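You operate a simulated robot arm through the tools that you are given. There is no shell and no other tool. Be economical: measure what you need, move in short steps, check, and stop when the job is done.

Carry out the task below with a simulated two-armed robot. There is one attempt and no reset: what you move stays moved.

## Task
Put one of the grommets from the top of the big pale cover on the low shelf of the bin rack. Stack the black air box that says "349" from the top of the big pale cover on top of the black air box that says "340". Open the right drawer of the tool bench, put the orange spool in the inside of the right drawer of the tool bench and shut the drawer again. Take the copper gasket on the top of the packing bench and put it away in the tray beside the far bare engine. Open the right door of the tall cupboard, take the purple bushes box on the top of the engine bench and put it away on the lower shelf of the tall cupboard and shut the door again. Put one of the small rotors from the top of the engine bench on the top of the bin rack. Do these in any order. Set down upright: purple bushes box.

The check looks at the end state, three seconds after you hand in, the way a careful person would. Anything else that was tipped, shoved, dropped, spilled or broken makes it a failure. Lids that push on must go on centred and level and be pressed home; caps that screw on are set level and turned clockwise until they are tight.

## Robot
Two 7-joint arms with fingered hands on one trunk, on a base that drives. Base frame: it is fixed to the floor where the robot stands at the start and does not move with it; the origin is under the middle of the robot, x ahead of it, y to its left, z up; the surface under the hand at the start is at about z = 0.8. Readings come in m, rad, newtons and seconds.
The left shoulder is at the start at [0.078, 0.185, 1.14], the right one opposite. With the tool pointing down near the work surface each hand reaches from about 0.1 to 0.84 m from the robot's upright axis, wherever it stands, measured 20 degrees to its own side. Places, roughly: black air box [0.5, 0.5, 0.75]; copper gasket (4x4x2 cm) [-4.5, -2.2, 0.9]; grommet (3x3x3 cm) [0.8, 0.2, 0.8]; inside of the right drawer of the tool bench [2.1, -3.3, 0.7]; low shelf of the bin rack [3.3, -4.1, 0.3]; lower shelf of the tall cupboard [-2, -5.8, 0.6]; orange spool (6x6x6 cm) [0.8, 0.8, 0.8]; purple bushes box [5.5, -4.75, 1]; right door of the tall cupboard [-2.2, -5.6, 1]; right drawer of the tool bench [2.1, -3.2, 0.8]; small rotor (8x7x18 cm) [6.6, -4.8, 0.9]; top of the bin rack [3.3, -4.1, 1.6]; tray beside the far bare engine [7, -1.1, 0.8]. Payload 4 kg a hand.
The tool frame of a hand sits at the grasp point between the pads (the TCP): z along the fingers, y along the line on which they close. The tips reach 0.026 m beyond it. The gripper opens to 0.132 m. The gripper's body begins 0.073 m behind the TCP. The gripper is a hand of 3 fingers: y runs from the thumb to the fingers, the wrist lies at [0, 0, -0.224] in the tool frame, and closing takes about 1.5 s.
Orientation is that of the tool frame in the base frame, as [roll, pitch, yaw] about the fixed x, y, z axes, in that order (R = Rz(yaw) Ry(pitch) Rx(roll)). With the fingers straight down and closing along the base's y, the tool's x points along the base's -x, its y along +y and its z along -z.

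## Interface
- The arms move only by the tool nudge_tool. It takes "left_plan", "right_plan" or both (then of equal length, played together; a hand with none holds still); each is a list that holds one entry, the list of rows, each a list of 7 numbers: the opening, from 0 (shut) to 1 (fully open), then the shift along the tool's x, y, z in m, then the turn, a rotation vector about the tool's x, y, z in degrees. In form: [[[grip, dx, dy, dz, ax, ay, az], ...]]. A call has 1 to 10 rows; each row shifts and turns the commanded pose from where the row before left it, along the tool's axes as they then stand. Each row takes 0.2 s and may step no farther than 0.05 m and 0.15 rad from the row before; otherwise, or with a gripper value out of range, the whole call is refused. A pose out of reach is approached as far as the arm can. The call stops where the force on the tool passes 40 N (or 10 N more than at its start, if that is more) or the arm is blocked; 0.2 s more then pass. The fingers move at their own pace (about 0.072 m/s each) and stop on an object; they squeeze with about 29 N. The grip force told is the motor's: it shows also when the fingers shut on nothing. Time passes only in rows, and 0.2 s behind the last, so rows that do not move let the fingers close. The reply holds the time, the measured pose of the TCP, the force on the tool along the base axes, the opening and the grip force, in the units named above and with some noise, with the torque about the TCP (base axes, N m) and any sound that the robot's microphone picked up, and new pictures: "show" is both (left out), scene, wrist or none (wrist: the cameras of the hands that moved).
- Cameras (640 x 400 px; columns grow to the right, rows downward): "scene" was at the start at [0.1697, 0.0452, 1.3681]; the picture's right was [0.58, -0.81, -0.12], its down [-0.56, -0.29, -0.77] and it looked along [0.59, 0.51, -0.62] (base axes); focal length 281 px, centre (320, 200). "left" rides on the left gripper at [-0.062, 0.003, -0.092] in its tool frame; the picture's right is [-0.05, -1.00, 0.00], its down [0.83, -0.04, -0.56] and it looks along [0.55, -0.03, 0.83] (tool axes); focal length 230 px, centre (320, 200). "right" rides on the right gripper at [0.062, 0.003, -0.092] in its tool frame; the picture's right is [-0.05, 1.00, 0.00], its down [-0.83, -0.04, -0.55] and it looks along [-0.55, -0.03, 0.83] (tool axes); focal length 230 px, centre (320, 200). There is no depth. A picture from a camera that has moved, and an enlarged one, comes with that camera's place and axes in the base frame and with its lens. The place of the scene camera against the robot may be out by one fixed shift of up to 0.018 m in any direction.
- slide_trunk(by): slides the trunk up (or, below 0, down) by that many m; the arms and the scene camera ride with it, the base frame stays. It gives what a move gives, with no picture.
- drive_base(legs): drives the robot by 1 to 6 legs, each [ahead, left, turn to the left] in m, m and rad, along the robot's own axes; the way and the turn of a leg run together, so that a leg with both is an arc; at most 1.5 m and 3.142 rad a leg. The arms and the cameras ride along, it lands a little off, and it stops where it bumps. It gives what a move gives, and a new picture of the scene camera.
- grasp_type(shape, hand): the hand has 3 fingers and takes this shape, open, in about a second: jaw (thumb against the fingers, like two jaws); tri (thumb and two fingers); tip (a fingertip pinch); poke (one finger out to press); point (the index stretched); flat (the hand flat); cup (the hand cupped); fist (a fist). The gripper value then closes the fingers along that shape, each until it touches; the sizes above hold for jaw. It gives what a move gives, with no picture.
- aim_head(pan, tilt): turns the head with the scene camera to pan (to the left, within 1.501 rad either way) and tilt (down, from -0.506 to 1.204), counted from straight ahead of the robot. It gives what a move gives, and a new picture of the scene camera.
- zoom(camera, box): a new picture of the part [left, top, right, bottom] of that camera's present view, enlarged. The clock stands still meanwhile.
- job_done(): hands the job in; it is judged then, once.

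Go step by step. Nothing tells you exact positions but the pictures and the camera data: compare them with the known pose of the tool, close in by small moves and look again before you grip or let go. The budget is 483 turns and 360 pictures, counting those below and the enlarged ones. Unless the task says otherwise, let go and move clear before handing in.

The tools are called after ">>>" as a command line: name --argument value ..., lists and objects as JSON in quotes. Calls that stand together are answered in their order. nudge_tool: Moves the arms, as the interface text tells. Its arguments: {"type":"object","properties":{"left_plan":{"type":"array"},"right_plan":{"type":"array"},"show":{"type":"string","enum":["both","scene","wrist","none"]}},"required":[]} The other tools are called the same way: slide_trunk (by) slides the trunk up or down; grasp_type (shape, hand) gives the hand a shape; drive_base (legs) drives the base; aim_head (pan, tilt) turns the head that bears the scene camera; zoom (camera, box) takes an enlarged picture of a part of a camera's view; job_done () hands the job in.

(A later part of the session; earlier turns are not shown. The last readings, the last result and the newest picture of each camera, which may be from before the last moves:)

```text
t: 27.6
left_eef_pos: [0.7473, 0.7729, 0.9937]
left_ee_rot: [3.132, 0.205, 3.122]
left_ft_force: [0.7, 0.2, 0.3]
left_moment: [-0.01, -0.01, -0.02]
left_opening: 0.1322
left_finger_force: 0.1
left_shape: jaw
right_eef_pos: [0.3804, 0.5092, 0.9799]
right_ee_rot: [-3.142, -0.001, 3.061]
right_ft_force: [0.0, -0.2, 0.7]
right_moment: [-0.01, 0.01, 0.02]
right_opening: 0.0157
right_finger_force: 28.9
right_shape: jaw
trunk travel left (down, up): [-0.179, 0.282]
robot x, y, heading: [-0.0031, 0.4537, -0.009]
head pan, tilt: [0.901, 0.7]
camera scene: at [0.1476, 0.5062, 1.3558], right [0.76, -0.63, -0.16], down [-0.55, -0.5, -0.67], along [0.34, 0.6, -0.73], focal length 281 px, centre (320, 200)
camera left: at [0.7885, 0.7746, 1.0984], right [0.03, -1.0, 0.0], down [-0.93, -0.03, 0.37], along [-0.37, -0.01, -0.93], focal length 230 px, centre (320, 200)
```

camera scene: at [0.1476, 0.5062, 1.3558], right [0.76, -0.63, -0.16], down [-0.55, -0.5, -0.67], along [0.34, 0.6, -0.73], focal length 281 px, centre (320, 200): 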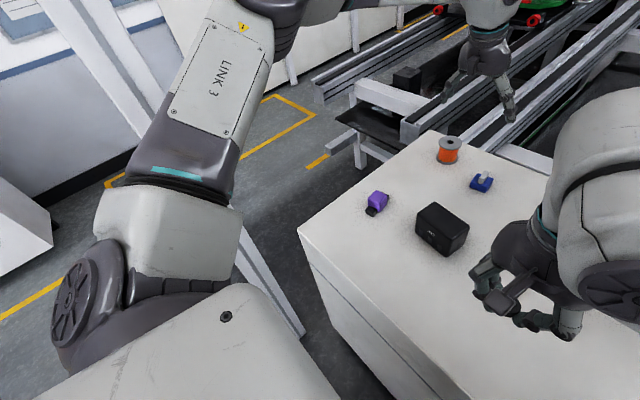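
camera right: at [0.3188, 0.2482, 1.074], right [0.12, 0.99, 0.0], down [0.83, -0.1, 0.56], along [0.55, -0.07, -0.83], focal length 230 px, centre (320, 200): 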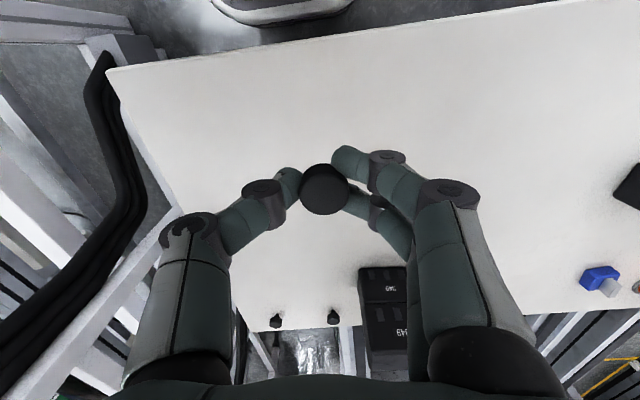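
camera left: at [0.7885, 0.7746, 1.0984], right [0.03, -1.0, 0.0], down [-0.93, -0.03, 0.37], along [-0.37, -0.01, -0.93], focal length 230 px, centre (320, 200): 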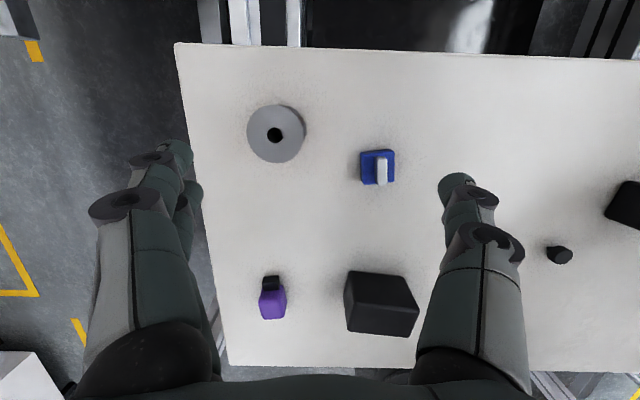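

The spool top shows at (0.763, 0.818). I'll move over it and come part of the way down.

>>> nudge_tool --left_plan '[[[1, 0.008, 0.0225, 0.03, 0, 0, 0], [1, 0.0085, 0.0225, 0.03, 0, 0, 0], [1, 0, 0, 0.03, 0, 0, 0], [1, 0, 0, 0, 0, 0, 0]]]' --show "wrist"

```text
t: 28.6
left_eef_pos: [0.7477, 0.8186, 0.9047]
left_ee_rot: [3.135, 0.203, 3.12]
left_ft_force: [-0.1, -0.1, -0.3]
left_moment: [-0.03, 0.0, 0.01]
left_opening: 0.1318
left_finger_force: 0.1
left_shape: jaw
right_eef_pos: [0.3807, 0.5085, 0.9807]
right_ee_rot: [-3.141, 0.0, 3.059]
right_ft_force: [0.6, 0.2, -0.1]
right_moment: [-0.02, -0.04, 0.03]
right_opening: 0.0156
right_finger_force: 28.7
right_shape: jaw
trunk travel left (down, up): [-0.179, 0.282]
robot x, y, heading: [0.0011, 0.4507, -0.013]
head pan, tilt: [0.901, 0.7]
camera left: at [0.7895, 0.821, 1.0094], right [0.03, -1.0, 0.0], down [-0.93, -0.03, 0.37], along [-0.37, -0.01, -0.93], focal length 230 px, centre (320, 200)
```

left: 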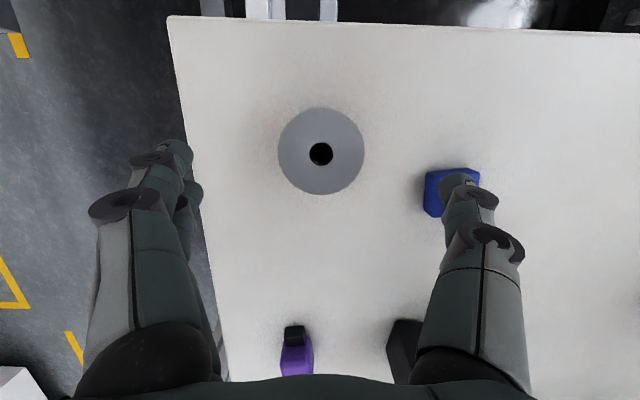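

>>> nudge_tool --left_plan '[[[0.75, 0, 0, 0.03, 0, 0, 0], [0.75, 0, 0, 0.03, 0, 0, 0], [0.75, 0, 0, 0.012, 0, 0, 0], [0.75, 0, 0, 0, 0, 0, 0]]]' --show "wrist"

```text
t: 29.6
left_eef_pos: [0.7642, 0.8178, 0.8325]
left_ee_rot: [3.135, 0.204, 3.122]
left_ft_force: [-0.2, -0.3, 0.3]
left_moment: [-0.01, 0.0, 0.02]
left_opening: 0.0992
left_finger_force: 0.0
left_shape: jaw
right_eef_pos: [0.3808, 0.5074, 0.9817]
right_ee_rot: [-3.14, 0.0, 3.059]
right_ft_force: [-0.7, -1.1, -0.2]
right_moment: [0.02, 0.0, -0.02]
right_opening: 0.0157
right_finger_force: 29.0
right_shape: jaw
trunk travel left (down, up): [-0.179, 0.282]
robot x, y, heading: [-0.0037, 0.45, -0.012]
head pan, tilt: [0.901, 0.7]
camera left: at [0.8058, 0.8212, 0.9372], right [0.03, -1.0, 0.0], down [-0.93, -0.03, 0.37], along [-0.37, -0.01, -0.93], focal length 230 px, centre (320, 200)
```

left: 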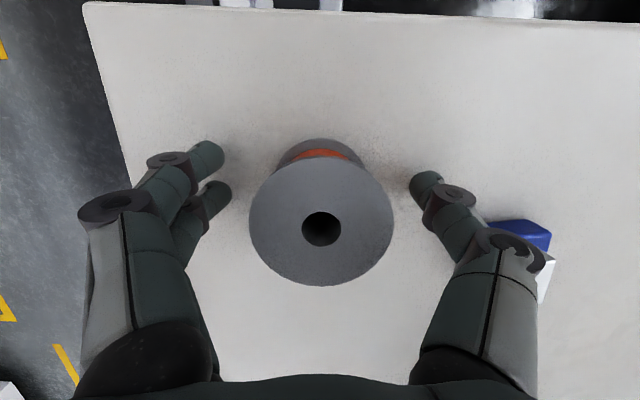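

>>> nudge_tool --left_plan '[[[0.4, 0, 0, 0, 0, 0, 0], [0.2, 0, 0, 0, 0, 0, 0], [0.2, 0, 0, 0, 0, 0, 0], [0.2, 0, 0, 0, 0, 0, 0], [0.2, 0, 0, 0, 0, 0, 0]]]' --show "wrist"

```text
t: 30.8
left_eef_pos: [0.7642, 0.819, 0.8329]
left_ee_rot: [3.133, 0.205, 3.119]
left_ft_force: [0.4, -0.1, -0.3]
left_moment: [0.02, -0.04, 0.0]
left_opening: 0.0361
left_finger_force: 28.9
left_shape: jaw
right_eef_pos: [0.3803, 0.5077, 0.9815]
right_ee_rot: [3.141, 0.001, 3.059]
right_ft_force: [0.3, -0.2, 0.1]
right_moment: [0.0, -0.03, 0.02]
right_opening: 0.0157
right_finger_force: 29.4
right_shape: jaw
trunk travel left (down, up): [-0.179, 0.282]
robot x, y, heading: [0.0007, 0.4485, -0.014]
head pan, tilt: [0.901, 0.7]
camera left: at [0.8058, 0.821, 0.937], right [0.03, -1.0, 0.0], down [-0.93, -0.03, 0.38], along [-0.38, -0.01, -0.93], focal length 230 px, centre (320, 200)
```

left: 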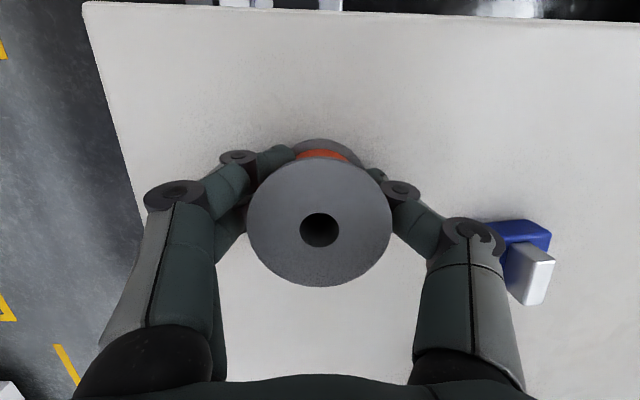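

>>> nudge_tool --left_plan '[[[0.1, -0.004, 0, -0.02, 0, 0, 0], [0.1, -0.008, 0, -0.039, 0, 0, 0], [0.1, -0.008, 0, -0.039, 0, 0, 0], [0.1, -0.008, 0, -0.039, 0, 0, 0], [0.1, 0.0, 0, -0.03, 0, 0, 0], [0.1, 0.03, 0, -0.03, 0, 4, 0], [0.1, 0.04, 0, 0, 0, 4, 0], [0.1, 0.04, 0, 0, 0, 4, 0], [0.1, 0, 0, 0, 0, 0, 0]]]' --show "both"

```text
t: 32.8
left_eef_pos: [0.6404, 0.8192, 1.0166]
left_ee_rot: [3.133, -0.007, 3.123]
left_ft_force: [-0.3, 0.3, -1.5]
left_moment: [-0.02, 0.01, -0.06]
left_opening: 0.036
left_finger_force: 28.8
left_shape: jaw
right_eef_pos: [0.3821, 0.5079, 0.9795]
right_ee_rot: [-3.141, -0.003, 3.059]
right_ft_force: [0.2, -0.7, -0.9]
right_moment: [0.03, 0.0, -0.02]
right_opening: 0.0157
right_finger_force: 29.2
right_shape: jaw
trunk travel left (down, up): [-0.179, 0.282]
robot x, y, heading: [-0.0014, 0.4478, -0.011]
head pan, tilt: [0.901, 0.7]
camera scene: at [0.1484, 0.5062, 1.3556], right [0.76, -0.63, -0.16], down [-0.55, -0.5, -0.67], along [0.34, 0.6, -0.73], focal length 281 px, centre (320, 200)
camera left: at [0.7028, 0.8207, 1.111], right [0.03, -1.0, -0.01], down [-0.83, -0.03, 0.56], along [-0.56, -0.01, -0.83], focal length 230 px, centre (320, 200)
```

scene: 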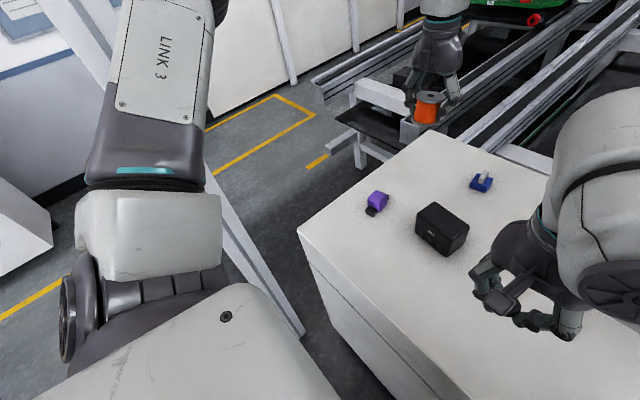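
left: 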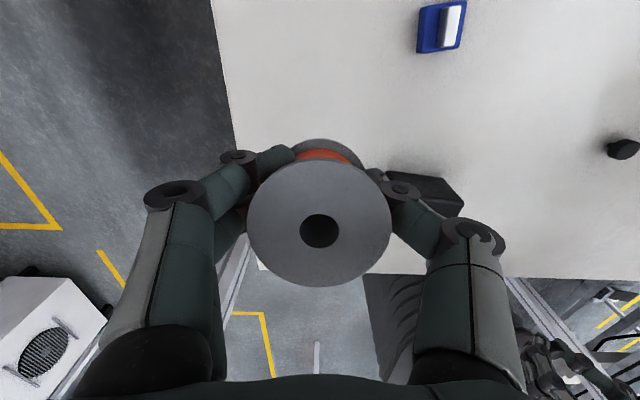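

The spool is held. Before driving I'll look around to the right and back for a free path.

>>> aim_head --pan -1.4 --tilt 0.3

>>> aim_head --pan -0.5 --tilt 0.2

```text
t: 34.9
left_eef_pos: [0.6409, 0.8196, 1.0174]
left_ee_rot: [3.134, -0.006, 3.122]
left_ft_force: [-0.6, -0.4, -2.0]
left_moment: [0.02, -0.02, 0.0]
left_opening: 0.0358
left_finger_force: 29.2
left_shape: jaw
right_eef_pos: [0.3816, 0.5077, 0.9801]
right_ee_rot: [3.141, 0.0, 3.06]
right_ft_force: [0.4, -0.3, -0.6]
right_moment: [-0.01, -0.04, 0.01]
right_opening: 0.0159
right_finger_force: 29.4
right_shape: jaw
trunk travel left (down, up): [-0.179, 0.282]
robot x, y, heading: [-0.0007, 0.4505, -0.011]
head pan, tilt: [-1.4, 0.3]
camera scene: at [0.1172, 0.3482, 1.3986], right [-0.97, -0.16, 0.2], down [-0.24, 0.29, -0.93], along [0.09, -0.94, -0.32], focal length 281 px, centre (320, 200)
```

scene: 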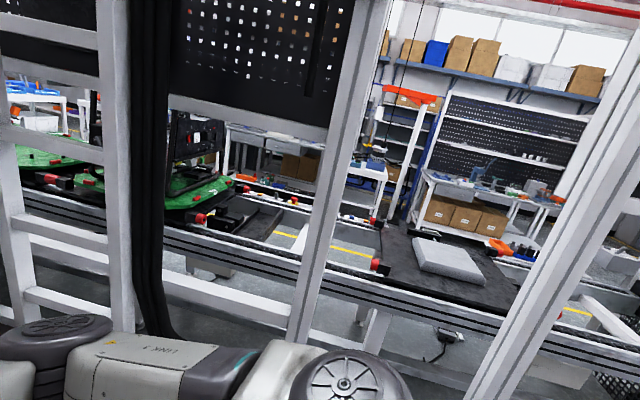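

```text
t: 36.1
left_eef_pos: [0.6412, 0.8185, 1.0176]
left_ee_rot: [3.134, -0.005, 3.123]
left_ft_force: [0.1, 0.8, -1.9]
left_moment: [0.02, 0.0, 0.02]
left_opening: 0.0355
left_finger_force: 29.1
left_shape: jaw
right_eef_pos: [0.3809, 0.5077, 0.9815]
right_ee_rot: [-3.14, -0.001, 3.059]
right_ft_force: [0.7, -0.2, -0.6]
right_moment: [-0.02, 0.02, 0.02]
right_opening: 0.0157
right_finger_force: 28.9
right_shape: jaw
trunk travel left (down, up): [-0.179, 0.282]
robot x, y, heading: [-0.0006, 0.4468, -0.012]
head pan, tilt: [-0.499, 0.201]
camera scene: at [0.1841, 0.3948, 1.3943], right [-0.48, -0.87, 0.1], down [-0.37, 0.1, -0.92], along [0.8, -0.48, -0.37], focal length 281 px, centre (320, 200)
```

scene: 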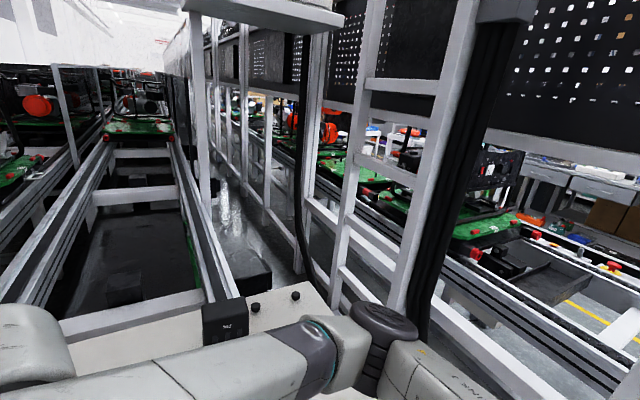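

>>> aim_head --pan -1.5 --tilt 0.75

>>> aim_head --pan 1.5 --tilt 0.5

```text
t: 37.4
left_eef_pos: [0.6416, 0.8192, 1.0178]
left_ee_rot: [3.134, -0.006, 3.121]
left_ft_force: [-0.4, 0.5, -2.3]
left_moment: [0.0, 0.0, 0.0]
left_opening: 0.0358
left_finger_force: 28.8
left_shape: jaw
right_eef_pos: [0.3812, 0.5081, 0.9813]
right_ee_rot: [-3.141, -0.002, 3.06]
right_ft_force: [0.1, 0.1, 0.2]
right_moment: [0.0, 0.0, 0.01]
right_opening: 0.016
right_finger_force: 29.2
right_shape: jaw
trunk travel left (down, up): [-0.179, 0.282]
robot x, y, heading: [0.0002, 0.4509, -0.011]
head pan, tilt: [-1.499, 0.75]
camera scene: at [0.0994, 0.3577, 1.3612], right [-0.98, -0.06, 0.2], down [-0.19, 0.68, -0.71], along [-0.1, -0.73, -0.68], focal length 281 px, centre (320, 200)
```

scene: 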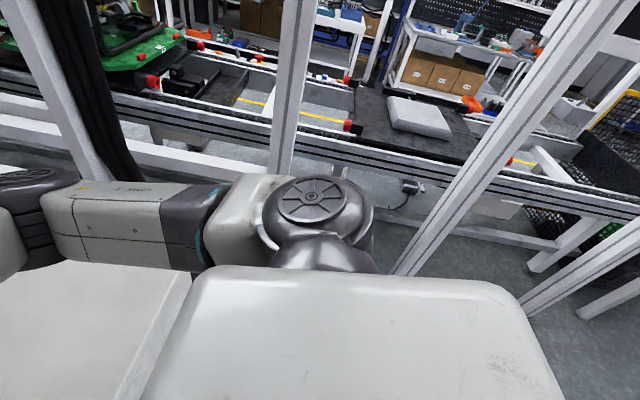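

```text
t: 40.0
left_eef_pos: [0.6407, 0.8186, 1.0195]
left_ee_rot: [3.135, -0.004, 3.122]
left_ft_force: [-0.2, 0.9, -2.4]
left_moment: [0.04, -0.05, -0.01]
left_opening: 0.0358
left_finger_force: 29.3
left_shape: jaw
right_eef_pos: [0.3803, 0.5098, 0.9812]
right_ee_rot: [-3.141, 0.0, 3.059]
right_ft_force: [0.4, 0.8, -0.6]
right_moment: [0.0, -0.02, -0.01]
right_opening: 0.0156
right_finger_force: 28.6
right_shape: jaw
trunk travel left (down, up): [-0.179, 0.282]
robot x, y, heading: [0.0015, 0.4528, -0.01]
head pan, tilt: [1.499, 0.499]
camera scene: at [0.1064, 0.5311, 1.3825], right [0.98, -0.08, -0.2], down [-0.22, -0.48, -0.85], along [-0.03, 0.88, -0.48], focal length 281 px, centre (320, 200)
```

scene: 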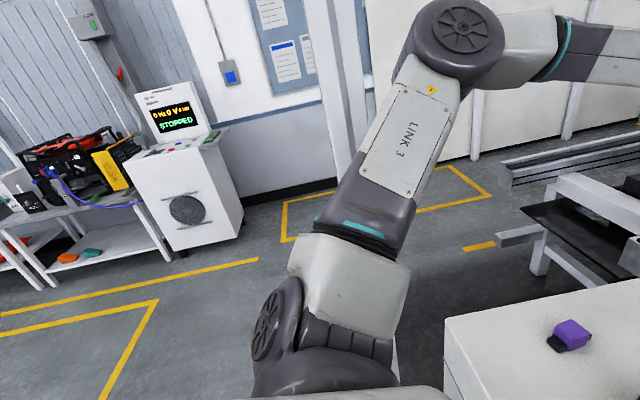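

The way back lies behind me, between the posts. I'll go right and back off the table, tuck the arms in, then turn and look.

>>> drive_base --legs '[[0, -0.25, 0], [-0.45, 0, 0]]'

>>> nudge_tool --left_plan '[[[0.1, 0.045, -0.01, 0, 0, 0, 0], [0.1, 0.045, -0.01, 0, 0, 0, 0], [0.1, 0.045, -0.01, 0, 0, 0, 0], [0.1, 0.045, -0.01, 0, 0, 0, 0], [0.1, 0.045, -0.01, 0, 0, 0, 0], [0.1, 0.045, -0.01, 0, 0, 0, 0], [0.1, 0, 0, 0, 0, 0, 0]]]' --right_plan '[[[0, 0.01, -0.01, -0.01, 0, 0, 0], [0, 0.01, -0.01, -0.01, 0, 0, 0], [0, 0.01, -0.01, -0.01, 0, 0, 0], [0, 0, -0.01, -0.01, 0, 0, 0], [0, 0, -0.01, 0, 0, 0, 0], [0, 0, -0.01, 0, 0, 0, 0], [0, 0, 0, 0, 0, 0, 0]]]' --show "none"

```text
t: 44.1
left_eef_pos: [0.1966, 0.5723, 1.0178]
left_ee_rot: [3.134, -0.004, 3.118]
left_ft_force: [0.0, -0.4, -3.1]
left_moment: [-0.02, -0.01, -0.01]
left_opening: 0.0358
left_finger_force: 29.8
left_shape: jaw
right_eef_pos: [-0.0636, 0.2632, 0.9808]
right_ee_rot: [3.142, -0.002, 3.057]
right_ft_force: [0.1, 0.9, -0.2]
right_moment: [-0.01, -0.01, 0.02]
right_opening: 0.0156
right_finger_force: 29.4
right_shape: jaw
trunk travel left (down, up): [-0.179, 0.282]
robot x, y, heading: [-0.4419, 0.2067, -0.012]
head pan, tilt: [1.499, 0.499]
camera scene: at [-0.3382, 0.2862, 1.3824], right [0.98, -0.09, -0.2], down [-0.22, -0.47, -0.85], along [-0.02, 0.88, -0.48], focal length 281 px, centre (320, 200)
```

scene: 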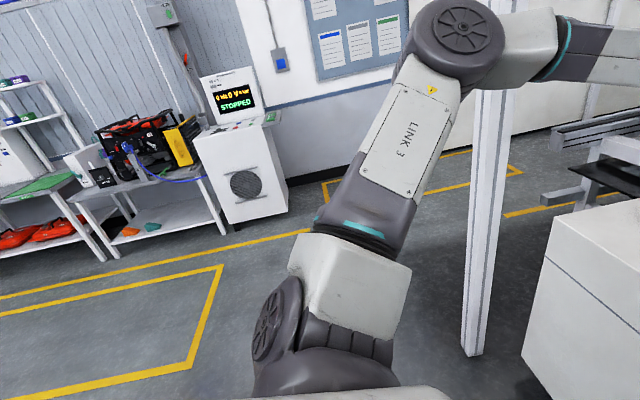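

```text
t: 45.7
left_eef_pos: [-0.0747, 0.515, 1.0193]
left_ee_rot: [3.136, -0.006, 3.121]
left_ft_force: [-0.2, -0.3, -2.4]
left_moment: [0.03, 0.01, 0.0]
left_opening: 0.0354
left_finger_force: 28.7
left_shape: jaw
right_eef_pos: [-0.1003, 0.2053, 1.0185]
right_ee_rot: [3.141, -0.001, 3.058]
right_ft_force: [0.6, -0.8, -0.8]
right_moment: [0.02, 0.02, 0.0]
right_opening: 0.0158
right_finger_force: 28.3
right_shape: jaw
trunk travel left (down, up): [-0.179, 0.282]
robot x, y, heading: [-0.4426, 0.2016, -0.01]
head pan, tilt: [1.499, 0.499]
```

>>> drive_base --legs '[[0, 0, 1.57]]'

>>> aim_head --pan 1.0 --tilt 0.35

```text
t: 50.0
left_eef_pos: [-0.7578, 0.5706, 1.0199]
left_ee_rot: [3.135, -0.005, -1.582]
left_ft_force: [0.4, -0.9, -2.6]
left_moment: [0.02, 0.0, -0.01]
left_opening: 0.0359
left_finger_force: 28.0
left_shape: jaw
right_eef_pos: [-0.4495, 0.5492, 1.0202]
right_ee_rot: [-3.141, 0.0, -1.644]
right_ft_force: [0.4, 0.2, -0.5]
right_moment: [-0.02, 0.0, 0.02]
right_opening: 0.0155
right_finger_force: 29.1
right_shape: jaw
trunk travel left (down, up): [-0.179, 0.282]
robot x, y, heading: [-0.4431, 0.2055, 1.568]
head pan, tilt: [1.499, 0.499]
camera scene: at [-0.5435, 0.3103, 1.3825], right [0.07, 0.98, -0.2], down [0.48, -0.21, -0.85], along [-0.88, -0.03, -0.48], focal length 281 px, centre (320, 200)
```

scene: 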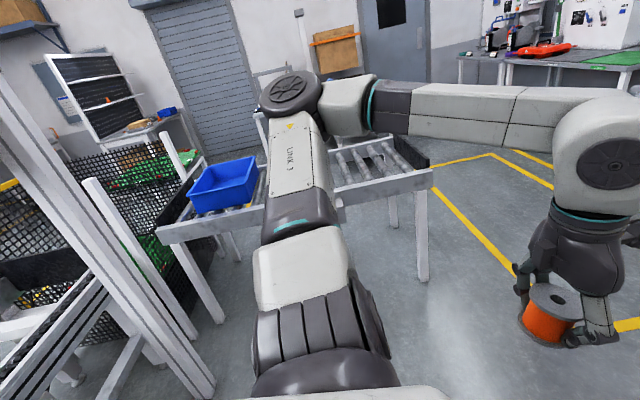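

```text
t: 50.9
left_eef_pos: [-0.7603, 0.5706, 1.0201]
left_ee_rot: [3.134, -0.004, -1.582]
left_ft_force: [0.1, -0.3, -1.8]
left_moment: [-0.01, 0.0, 0.0]
left_opening: 0.0353
left_finger_force: 28.9
left_shape: jaw
right_eef_pos: [-0.4491, 0.5503, 1.0201]
right_ee_rot: [3.141, 0.001, -1.644]
right_ft_force: [-0.9, 0.5, 0.0]
right_moment: [-0.03, 0.0, -0.01]
right_opening: 0.0157
right_finger_force: 29.0
right_shape: jaw
trunk travel left (down, up): [-0.179, 0.282]
robot x, y, heading: [-0.4442, 0.2053, 1.566]
head pan, tilt: [1.0, 0.351]
camera scene: at [-0.5309, 0.3559, 1.387], right [0.54, 0.82, -0.17], down [0.29, -0.37, -0.88], along [-0.79, 0.43, -0.44], focal length 281 px, centre (320, 200)
```

scene: 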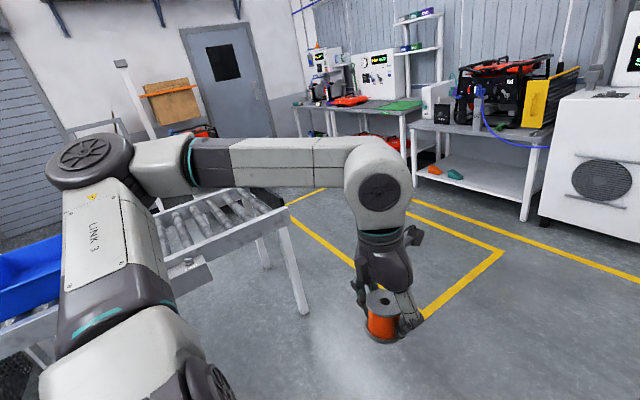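

The roller conveyor with the blue bin spans about y = -0.5 to 0.8 at x = -1.8. I'll go round its far (+y) end: ahead 1.35 m, turn left, then look.

>>> drive_base --legs '[[1.35, 0, 0], [0, 0, 1.57]]'

>>> aim_head --pan 0.3 --tilt 0.3

```text
t: 61.5
left_eef_pos: [-0.7957, 1.2335, 1.0199]
left_ee_rot: [3.135, -0.005, -0.019]
left_ft_force: [0.1, 0.4, -2.5]
left_moment: [-0.01, 0.02, -0.01]
left_opening: 0.0355
left_finger_force: 29.0
left_shape: jaw
right_eef_pos: [-0.772, 1.5464, 1.0208]
right_ee_rot: [3.14, 0.0, -0.082]
right_ft_force: [0.1, -0.5, -0.6]
right_moment: [0.04, 0.01, 0.0]
right_opening: 0.0156
right_finger_force: 28.9
right_shape: jaw
trunk travel left (down, up): [-0.179, 0.282]
robot x, y, heading: [-0.4273, 1.5476, 3.128]
head pan, tilt: [1.0, 0.351]
camera scene: at [-0.5954, 1.463, 1.387], right [-0.82, 0.55, -0.17], down [0.38, 0.28, -0.88], along [-0.44, -0.79, -0.44], focal length 281 px, centre (320, 200)
```

scene: 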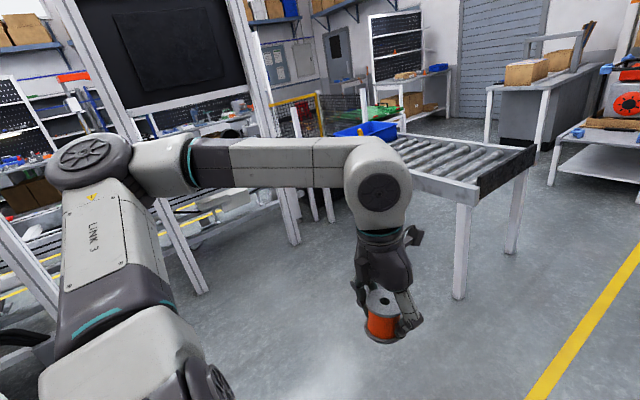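

```text
t: 62.5
left_eef_pos: [-0.7954, 1.2367, 1.02]
left_ee_rot: [3.136, -0.005, -0.02]
left_ft_force: [-0.4, 0.4, -2.1]
left_moment: [-0.02, 0.02, 0.0]
left_opening: 0.0355
left_finger_force: 29.5
left_shape: jaw
right_eef_pos: [-0.7709, 1.5462, 1.0192]
right_ee_rot: [-3.141, -0.001, -0.082]
right_ft_force: [-0.8, 0.8, 0.4]
right_moment: [0.03, -0.01, 0.01]
right_opening: 0.0154
right_finger_force: 28.5
right_shape: jaw
trunk travel left (down, up): [-0.179, 0.282]
robot x, y, heading: [-0.4241, 1.5489, 3.129]
head pan, tilt: [0.3, 0.3]
camera scene: at [-0.6338, 1.5142, 1.3837], right [-0.28, 0.96, -0.06], down [0.47, 0.08, -0.88], along [-0.84, -0.27, -0.48], focal length 281 px, centre (320, 200)
```

scene: 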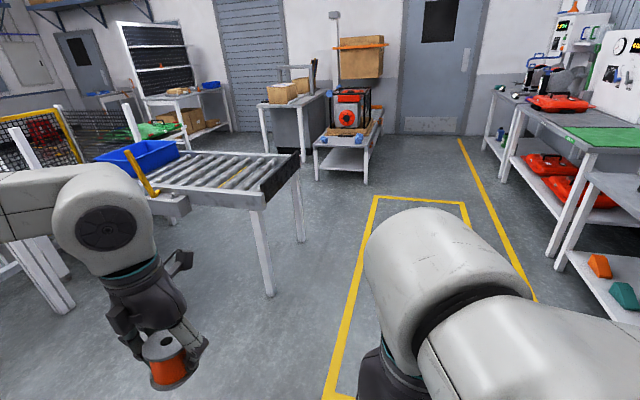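

The packing bench stands by the wall at the back left. I'll drive past the roller conveyor and then turn to face -y.

>>> drive_base --legs '[[1.25, 0, 0], [1.2, 0, 0], [0, 0, 1.57]]'

>>> aim_head --pan 0.0 --tilt 0.3

```text
t: 78.3
left_eef_pos: [-2.5575, 1.2458, 1.0189]
left_ee_rot: [3.134, -0.007, 1.541]
left_ft_force: [0.9, -0.6, -3.3]
left_moment: [-0.03, 0.0, 0.02]
left_opening: 0.0353
left_finger_force: 29.3
left_shape: jaw
right_eef_pos: [-2.8678, 1.2731, 1.0205]
right_ee_rot: [-3.14, -0.001, 1.482]
right_ft_force: [0.7, -0.1, -0.3]
right_moment: [0.04, 0.02, -0.02]
right_opening: 0.0155
right_finger_force: 29.1
right_shape: jaw
trunk travel left (down, up): [-0.179, 0.282]
robot x, y, heading: [-2.8676, 1.619, -1.586]
head pan, tilt: [0.3, 0.3]
camera scene: at [-2.8516, 1.41, 1.3837], right [-0.96, -0.27, -0.06], down [-0.08, 0.47, -0.88], along [0.26, -0.84, -0.48], focal length 281 px, centre (320, 200)
```

scene: 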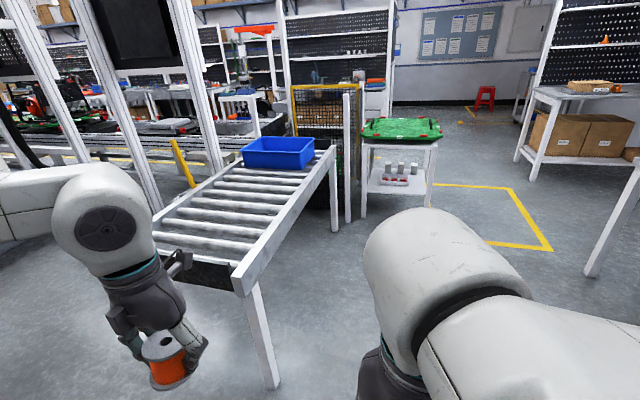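

```text
t: 79.2
left_eef_pos: [-2.5566, 1.2449, 1.019]
left_ee_rot: [3.135, -0.006, 1.541]
left_ft_force: [0.6, 0.1, -1.6]
left_moment: [0.01, -0.01, -0.03]
left_opening: 0.0349
left_finger_force: 28.7
left_shape: jaw
right_eef_pos: [-2.8673, 1.273, 1.021]
right_ee_rot: [3.142, -0.001, 1.479]
right_ft_force: [0.5, -0.1, -1.0]
right_moment: [0.02, 0.01, 0.0]
right_opening: 0.0154
right_finger_force: 29.5
right_shape: jaw
trunk travel left (down, up): [-0.179, 0.282]
robot x, y, heading: [-2.8666, 1.6164, -1.59]
head pan, tilt: [0.0, 0.3]
camera scene: at [-2.8793, 1.4065, 1.3829], right [-1.0, 0.02, 0.0], down [0.01, 0.48, -0.88], along [-0.02, -0.88, -0.48], focal length 281 px, centre (320, 200)
```

scene: 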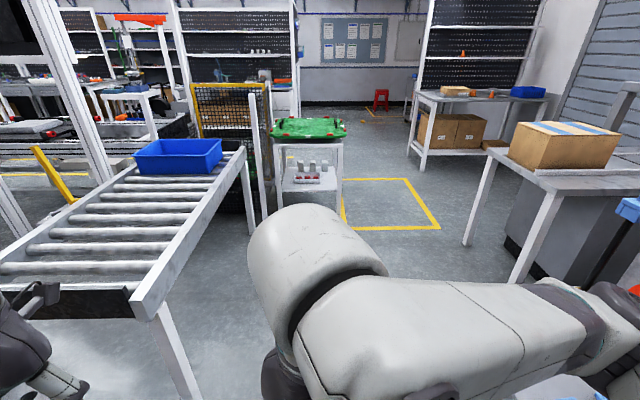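

>>> drive_base --legs '[[1.1, 0, 0]]'

>>> aim_head --pan 0.0 --tilt 0.6

```text
t: 84.8
left_eef_pos: [-2.5649, 0.1383, 1.0201]
left_ee_rot: [3.134, -0.005, 1.559]
left_ft_force: [0.0, -0.5, -1.9]
left_moment: [-0.01, -0.01, -0.03]
left_opening: 0.0352
left_finger_force: 29.1
left_shape: jaw
right_eef_pos: [-2.8766, 0.1594, 1.0211]
right_ee_rot: [-3.141, 0.0, 1.497]
right_ft_force: [0.2, -0.2, -0.7]
right_moment: [0.01, 0.02, 0.01]
right_opening: 0.0153
right_finger_force: 28.6
right_shape: jaw
trunk travel left (down, up): [-0.179, 0.282]
robot x, y, heading: [-2.8819, 0.5015, -1.571]
head pan, tilt: [0.0, 0.3]
camera scene: at [-2.8899, 0.2937, 1.3829], right [-1.0, 0.0, 0.0], down [0.0, 0.48, -0.88], along [0.0, -0.88, -0.48], focal length 281 px, centre (320, 200)
```

scene: 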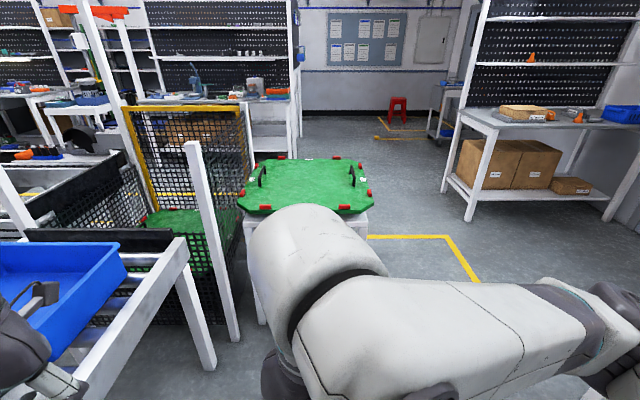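

```text
t: 85.6
left_eef_pos: [-2.5653, 0.1389, 1.0197]
left_ee_rot: [3.135, -0.007, 1.559]
left_ft_force: [0.0, 0.3, -2.8]
left_moment: [-0.01, -0.01, -0.01]
left_opening: 0.0349
left_finger_force: 29.1
left_shape: jaw
right_eef_pos: [-2.877, 0.1597, 1.0198]
right_ee_rot: [3.141, 0.001, 1.494]
right_ft_force: [-0.7, -0.5, 0.6]
right_moment: [-0.04, -0.01, 0.01]
right_opening: 0.0154
right_finger_force: 29.3
right_shape: jaw
trunk travel left (down, up): [-0.179, 0.282]
robot x, y, heading: [-2.8798, 0.5054, -1.577]
head pan, tilt: [0.0, 0.6]
camera scene: at [-2.8898, 0.3044, 1.3571], right [-1.0, 0.0, 0.0], down [0.0, 0.72, -0.69], along [0.0, -0.69, -0.72], focal length 281 px, centre (320, 200)
```

scene: 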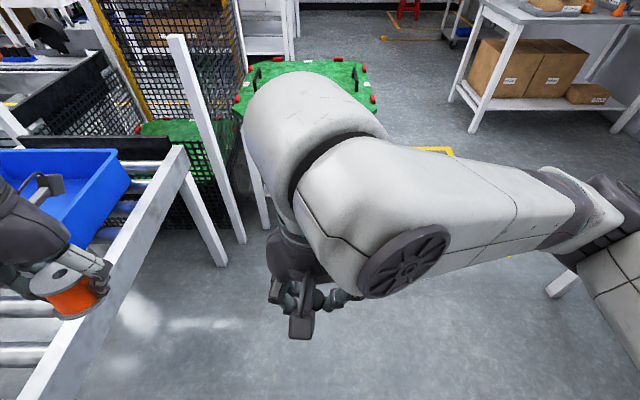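

I'll go ahead a little, slip right between the bench and the green-topped table, then go on past it.

>>> drive_base --legs '[[0.3, 0, 0], [0.3, -0.7, 0], [1.3, 0, 0]]'

```text
t: 97.5
left_eef_pos: [-3.2793, -1.7463, 1.0194]
left_ee_rot: [3.135, -0.006, 1.566]
left_ft_force: [-0.1, 0.0, -2.1]
left_moment: [0.01, -0.02, 0.05]
left_opening: 0.0351
left_finger_force: 29.0
left_shape: jaw
right_eef_pos: [-3.5914, -1.7279, 1.0196]
right_ee_rot: [3.141, -0.001, 1.506]
right_ft_force: [-0.9, 0.0, -0.9]
right_moment: [-0.03, 0.02, 0.04]
right_opening: 0.0152
right_finger_force: 29.1
right_shape: jaw
trunk travel left (down, up): [-0.179, 0.282]
robot x, y, heading: [-3.5977, -1.3856, -1.568]
head pan, tilt: [0.0, 0.6]
camera scene: at [-3.6047, -1.5832, 1.357], right [-1.0, 0.0, 0.0], down [0.0, 0.72, -0.69], along [0.0, -0.69, -0.72], focal length 281 px, centre (320, 200)
```

scene: 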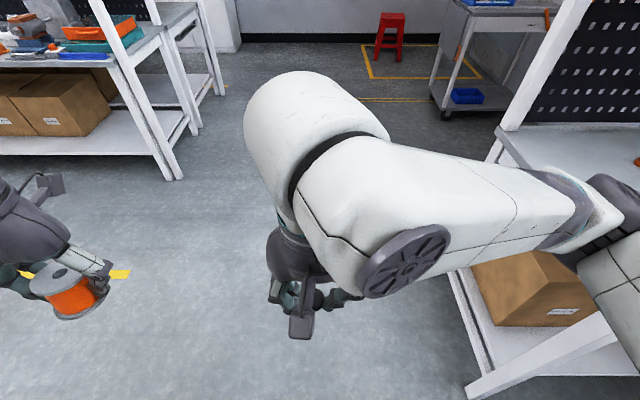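

We are through, and the packing bench is on my right. I'll look left down the aisle towards +x.

>>> aim_head --pan 1.3 --tilt 0.25

>>> aim_head --pan 0.5 --tilt 0.15

```text
t: 99.0
left_eef_pos: [-3.2793, -1.745, 1.0194]
left_ee_rot: [3.135, -0.006, 1.567]
left_ft_force: [0.2, 0.8, -2.6]
left_moment: [0.01, 0.01, 0.0]
left_opening: 0.0348
left_finger_force: 28.6
left_shape: jaw
right_eef_pos: [-3.5901, -1.728, 1.0197]
right_ee_rot: [-3.141, 0.0, 1.506]
right_ft_force: [-0.1, -0.3, -1.4]
right_moment: [0.01, 0.02, -0.03]
right_opening: 0.0155
right_finger_force: 29.3
right_shape: jaw
trunk travel left (down, up): [-0.179, 0.282]
robot x, y, heading: [-3.5987, -1.3818, -1.572]
head pan, tilt: [1.3, 0.25]
camera scene: at [-3.5149, -1.5272, 1.4014], right [-0.26, -0.94, -0.2], down [-0.24, 0.26, -0.94], along [0.93, -0.2, -0.29], focal length 281 px, centre (320, 200)
```

scene: 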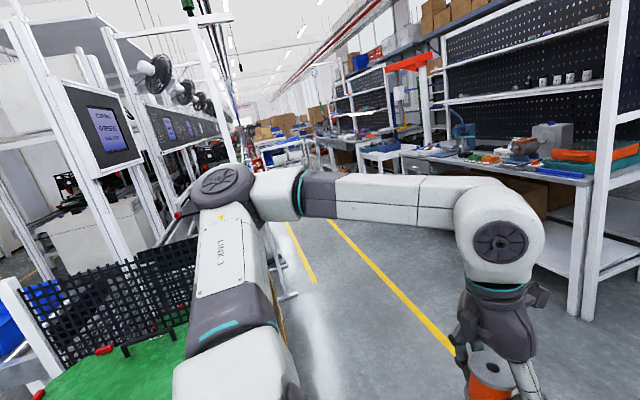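

```text
t: 100.1
left_eef_pos: [-3.2778, -1.746, 1.0195]
left_ee_rot: [3.134, -0.005, 1.568]
left_ft_force: [0.1, 0.7, -1.9]
left_moment: [0.01, 0.0, -0.03]
left_opening: 0.0348
left_finger_force: 29.4
left_shape: jaw
right_eef_pos: [-3.5907, -1.7269, 1.0196]
right_ee_rot: [3.141, 0.0, 1.506]
right_ft_force: [0.4, -0.8, -0.2]
right_moment: [0.01, 0.01, -0.03]
right_opening: 0.0154
right_finger_force: 28.6
right_shape: jaw
trunk travel left (down, up): [-0.179, 0.282]
robot x, y, heading: [-3.5946, -1.3836, -1.566]
head pan, tilt: [0.499, 0.15]
camera scene: at [-3.5602, -1.5845, 1.399], right [-0.88, -0.47, -0.1], down [-0.07, 0.33, -0.94], along [0.48, -0.82, -0.32], focal length 281 px, centre (320, 200)
```

scene: 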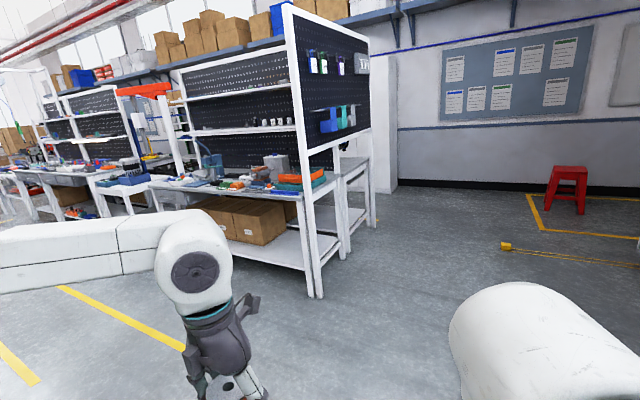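

An aisle runs along +x at y ≈ -2.4. I'll go there and face +x.

>>> drive_base --legs '[[0.95, 0, 0], [0, 0, 1.57]]'

>>> aim_head --pan 0.0 --tilt 0.3

```text
t: 109.0
left_eef_pos: [-3.2313, -2.0228, 1.0204]
left_ee_rot: [3.134, -0.005, 3.137]
left_ft_force: [0.8, 1.0, -2.4]
left_moment: [-0.03, -0.03, -0.01]
left_opening: 0.0346
left_finger_force: 28.8
left_shape: jaw
right_eef_pos: [-3.2502, -2.3352, 1.0198]
right_ee_rot: [3.141, 0.001, 3.075]
right_ft_force: [-0.3, -0.6, -0.5]
right_moment: [0.02, 0.0, -0.04]
right_opening: 0.0154
right_finger_force: 29.3
right_shape: jaw
trunk travel left (down, up): [-0.179, 0.282]
robot x, y, heading: [-3.5992, -2.343, 0.005]
head pan, tilt: [0.499, 0.15]
camera scene: at [-3.41, -2.3047, 1.399], right [0.47, -0.88, -0.1], down [-0.33, -0.07, -0.94], along [0.82, 0.48, -0.32], focal length 281 px, centre (320, 200)
```

scene: 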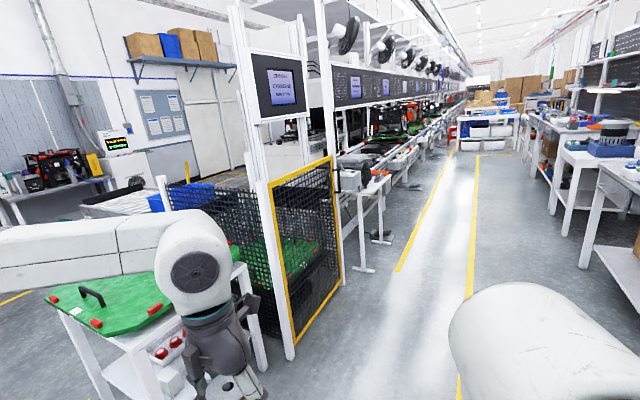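

```text
t: 109.9
left_eef_pos: [-3.2301, -2.0247, 1.0199]
left_ee_rot: [3.135, -0.003, 3.138]
left_ft_force: [-0.3, 0.5, -2.9]
left_moment: [0.02, 0.0, -0.02]
left_opening: 0.035
left_finger_force: 29.7
left_shape: jaw
right_eef_pos: [-3.2496, -2.3349, 1.02]
right_ee_rot: [3.141, -0.001, 3.075]
right_ft_force: [0.4, 0.3, -0.5]
right_moment: [-0.01, 0.03, 0.03]
right_opening: 0.0153
right_finger_force: 28.7
right_shape: jaw
trunk travel left (down, up): [-0.179, 0.282]
robot x, y, heading: [-3.5962, -2.3437, -0.002]
head pan, tilt: [0.0, 0.3]
camera scene: at [-3.4009, -2.3491, 1.3829], right [0.01, -1.0, 0.0], down [-0.48, 0.0, -0.88], along [0.88, 0.0, -0.48], focal length 281 px, centre (320, 200)
```

scene: 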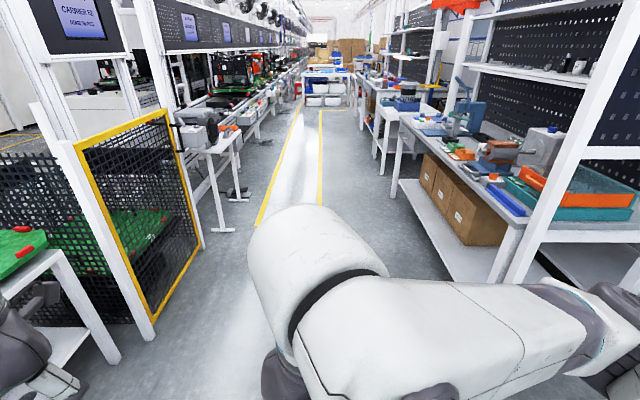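

>>> drive_base --legs '[[1.4, 0, 0], [1.4, 0, 0], [1.4, 0, 0]]'

```text
t: 130.0
left_eef_pos: [0.9567, -1.9547, 1.0197]
left_ee_rot: [3.134, -0.008, 3.14]
left_ft_force: [0.4, 0.1, -2.8]
left_moment: [0.02, -0.03, 0.05]
left_opening: 0.0349
left_finger_force: 29.0
left_shape: jaw
right_eef_pos: [0.9395, -2.2662, 1.0204]
right_ee_rot: [-3.141, -0.001, 3.078]
right_ft_force: [-0.2, -0.9, -0.1]
right_moment: [0.0, 0.0, -0.02]
right_opening: 0.0153
right_finger_force: 29.5
right_shape: jaw
trunk travel left (down, up): [-0.179, 0.282]
robot x, y, heading: [0.5983, -2.2749, 0.011]
head pan, tilt: [0.0, 0.3]
camera scene: at [0.7882, -2.2811, 1.3829], right [0.01, -1.0, 0.0], down [-0.48, 0.0, -0.88], along [0.88, 0.01, -0.48], focal length 281 px, centre (320, 200)
```

scene: 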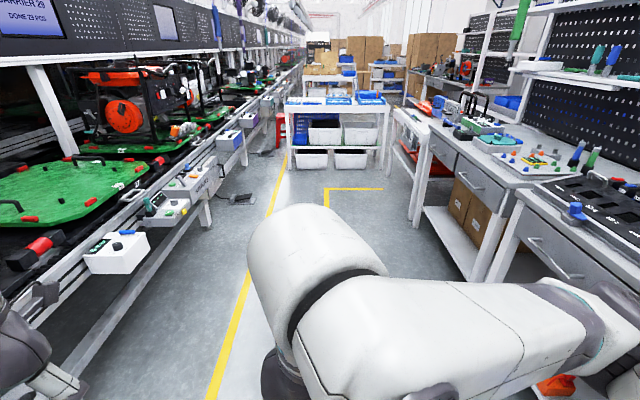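

>>> aim_head --pan -0.7 --tilt 0.25

>>> aim_head --pan -1.3 --tilt 0.4

```text
t: 131.1
left_eef_pos: [0.956, -1.9557, 1.0191]
left_ee_rot: [3.135, -0.008, 3.14]
left_ft_force: [0.0, -0.2, -2.1]
left_moment: [0.0, -0.01, 0.01]
left_opening: 0.0348
left_finger_force: 28.2
left_shape: jaw
right_eef_pos: [0.939, -2.2654, 1.0202]
right_ee_rot: [-3.141, -0.002, 3.076]
right_ft_force: [0.3, -1.5, -0.2]
right_moment: [0.02, -0.02, -0.02]
right_opening: 0.0151
right_finger_force: 28.3
right_shape: jaw
trunk travel left (down, up): [-0.179, 0.282]
robot x, y, heading: [0.5943, -2.2732, 0.006]
head pan, tilt: [-0.7, 0.25]
camera scene: at [0.768, -2.3413, 1.392], right [-0.63, -0.77, 0.13], down [-0.38, 0.16, -0.91], along [0.68, -0.62, -0.39], focal length 281 px, centre (320, 200)
```

scene: 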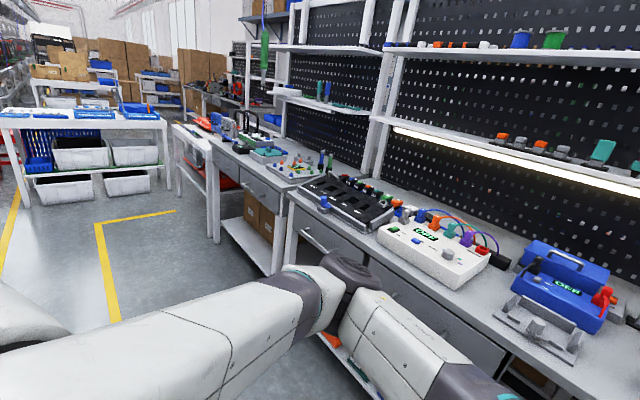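

```text
t: 132.1
left_eef_pos: [0.9571, -1.9547, 1.0201]
left_ee_rot: [3.134, -0.007, 3.141]
left_ft_force: [-0.1, 0.2, -1.6]
left_moment: [-0.01, -0.01, 0.0]
left_opening: 0.035
left_finger_force: 29.1
left_shape: jaw
right_eef_pos: [0.9389, -2.2654, 1.0201]
right_ee_rot: [-3.14, -0.001, 3.077]
right_ft_force: [-0.4, -0.3, -0.4]
right_moment: [-0.01, 0.01, 0.01]
right_opening: 0.0151
right_finger_force: 28.7
right_shape: jaw
trunk travel left (down, up): [-0.179, 0.282]
robot x, y, heading: [0.5973, -2.2735, 0.009]
head pan, tilt: [-1.3, 0.4]
camera scene: at [0.7197, -2.3708, 1.3878], right [-0.94, -0.27, 0.2], down [-0.29, 0.37, -0.88], along [0.17, -0.89, -0.43], focal length 281 px, centre (320, 200)
```

scene: 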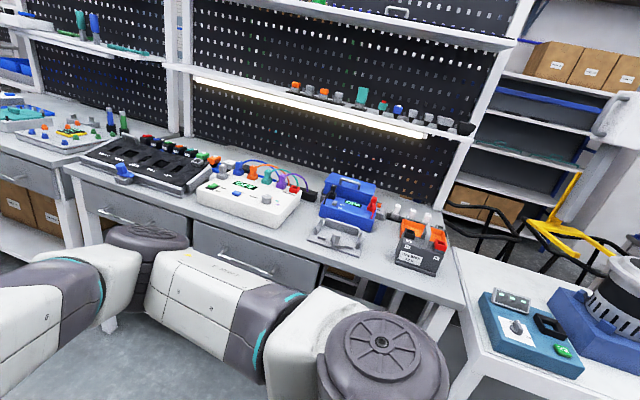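

The tool bench with the right drawer near x = 2.1 is the next bench on. The bin rack must lie behind it. I'll drive up to x ≈ 2.1 and look for the way round.

>>> drive_base --legs '[[1.4, 0.05, 0]]'

>>> aim_head --pan -0.6 --tilt 0.25

```text
t: 138.9
left_eef_pos: [2.3327, -1.9001, 1.0199]
left_ee_rot: [3.135, -0.007, 3.137]
left_ft_force: [-0.6, 0.2, -1.3]
left_moment: [-0.01, 0.01, -0.02]
left_opening: 0.0351
left_finger_force: 28.8
left_shape: jaw
right_eef_pos: [2.3148, -2.2102, 1.0208]
right_ee_rot: [-3.14, -0.002, 3.075]
right_ft_force: [0.5, -0.7, 0.4]
right_moment: [-0.01, 0.0, 0.01]
right_opening: 0.0152
right_finger_force: 29.3
right_shape: jaw
trunk travel left (down, up): [-0.179, 0.282]
robot x, y, heading: [1.9698, -2.2169, 0.008]
head pan, tilt: [-1.3, 0.4]
camera scene: at [2.0946, -2.3148, 1.3878], right [-0.94, -0.27, 0.2], down [-0.29, 0.37, -0.88], along [0.17, -0.89, -0.43], focal length 281 px, centre (320, 200)
```

scene: 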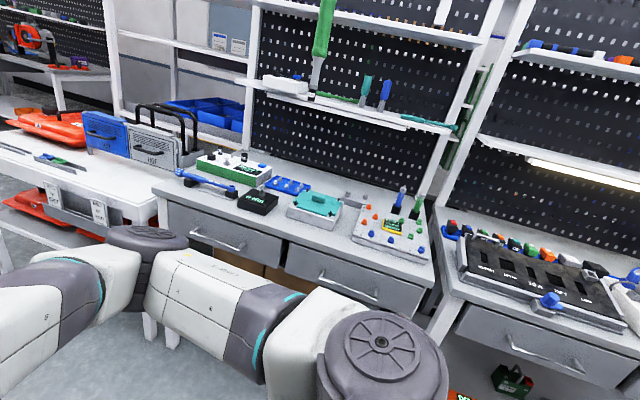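

```text
t: 140.0
left_eef_pos: [2.332, -1.8993, 1.0202]
left_ee_rot: [3.135, -0.007, 3.139]
left_ft_force: [-0.6, -0.1, -2.2]
left_moment: [-0.01, 0.0, 0.01]
left_opening: 0.0349
left_finger_force: 29.5
left_shape: jaw
right_eef_pos: [2.3139, -2.2111, 1.02]
right_ee_rot: [-3.14, -0.002, 3.074]
right_ft_force: [0.0, -0.8, -0.9]
right_moment: [-0.01, 0.01, -0.01]
right_opening: 0.0154
right_finger_force: 29.2
right_shape: jaw
trunk travel left (down, up): [-0.179, 0.282]
robot x, y, heading: [1.9729, -2.2185, 0.01]
head pan, tilt: [-0.6, 0.25]
camera scene: at [2.1484, -2.2781, 1.3908], right [-0.55, -0.83, 0.12], down [-0.4, 0.14, -0.91], along [0.73, -0.55, -0.4], focal length 281 px, centre (320, 200)
```

scene: 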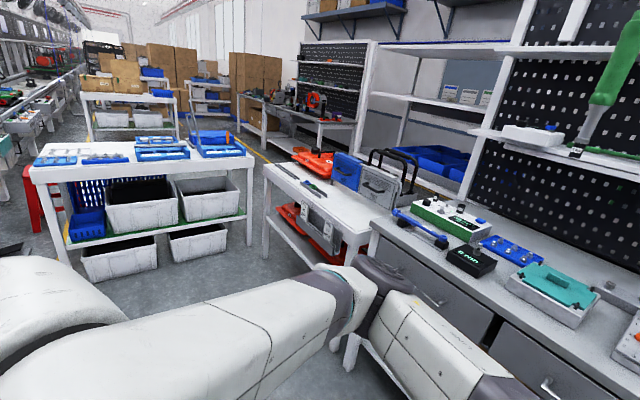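

The bin rack (with blue bins) stands behind the white table at x ≈ 3.3. I need to measure the gaps around the bin cart ahead.

>>> aim_head --pan -0.15 --tilt 0.35

```text
t: 140.9
left_eef_pos: [2.333, -1.9003, 1.0196]
left_ee_rot: [3.136, -0.007, 3.138]
left_ft_force: [0.6, 0.6, -2.5]
left_moment: [-0.01, 0.01, -0.02]
left_opening: 0.0351
left_finger_force: 29.2
left_shape: jaw
right_eef_pos: [2.3142, -2.2115, 1.0212]
right_ee_rot: [3.141, -0.002, 3.075]
right_ft_force: [1.2, -0.6, 0.2]
right_moment: [-0.02, -0.02, 0.03]
right_opening: 0.0153
right_finger_force: 28.8
right_shape: jaw
trunk travel left (down, up): [-0.179, 0.282]
robot x, y, heading: [1.9668, -2.2179, 0.005]
head pan, tilt: [-0.15, 0.351]
camera scene: at [2.1609, -2.2392, 1.3786], right [-0.14, -0.99, 0.03], down [-0.52, 0.05, -0.85], along [0.84, -0.14, -0.53], focal length 281 px, centre (320, 200)
```

scene: 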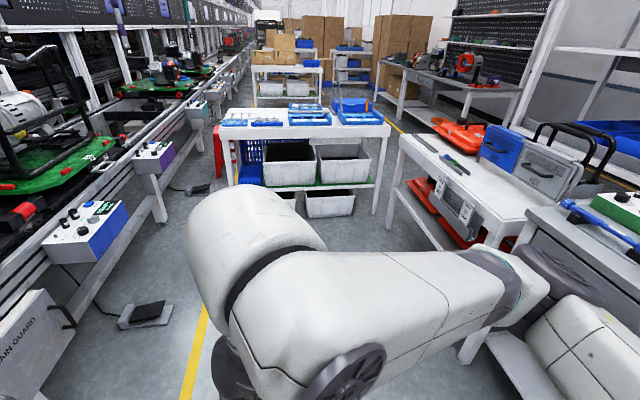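

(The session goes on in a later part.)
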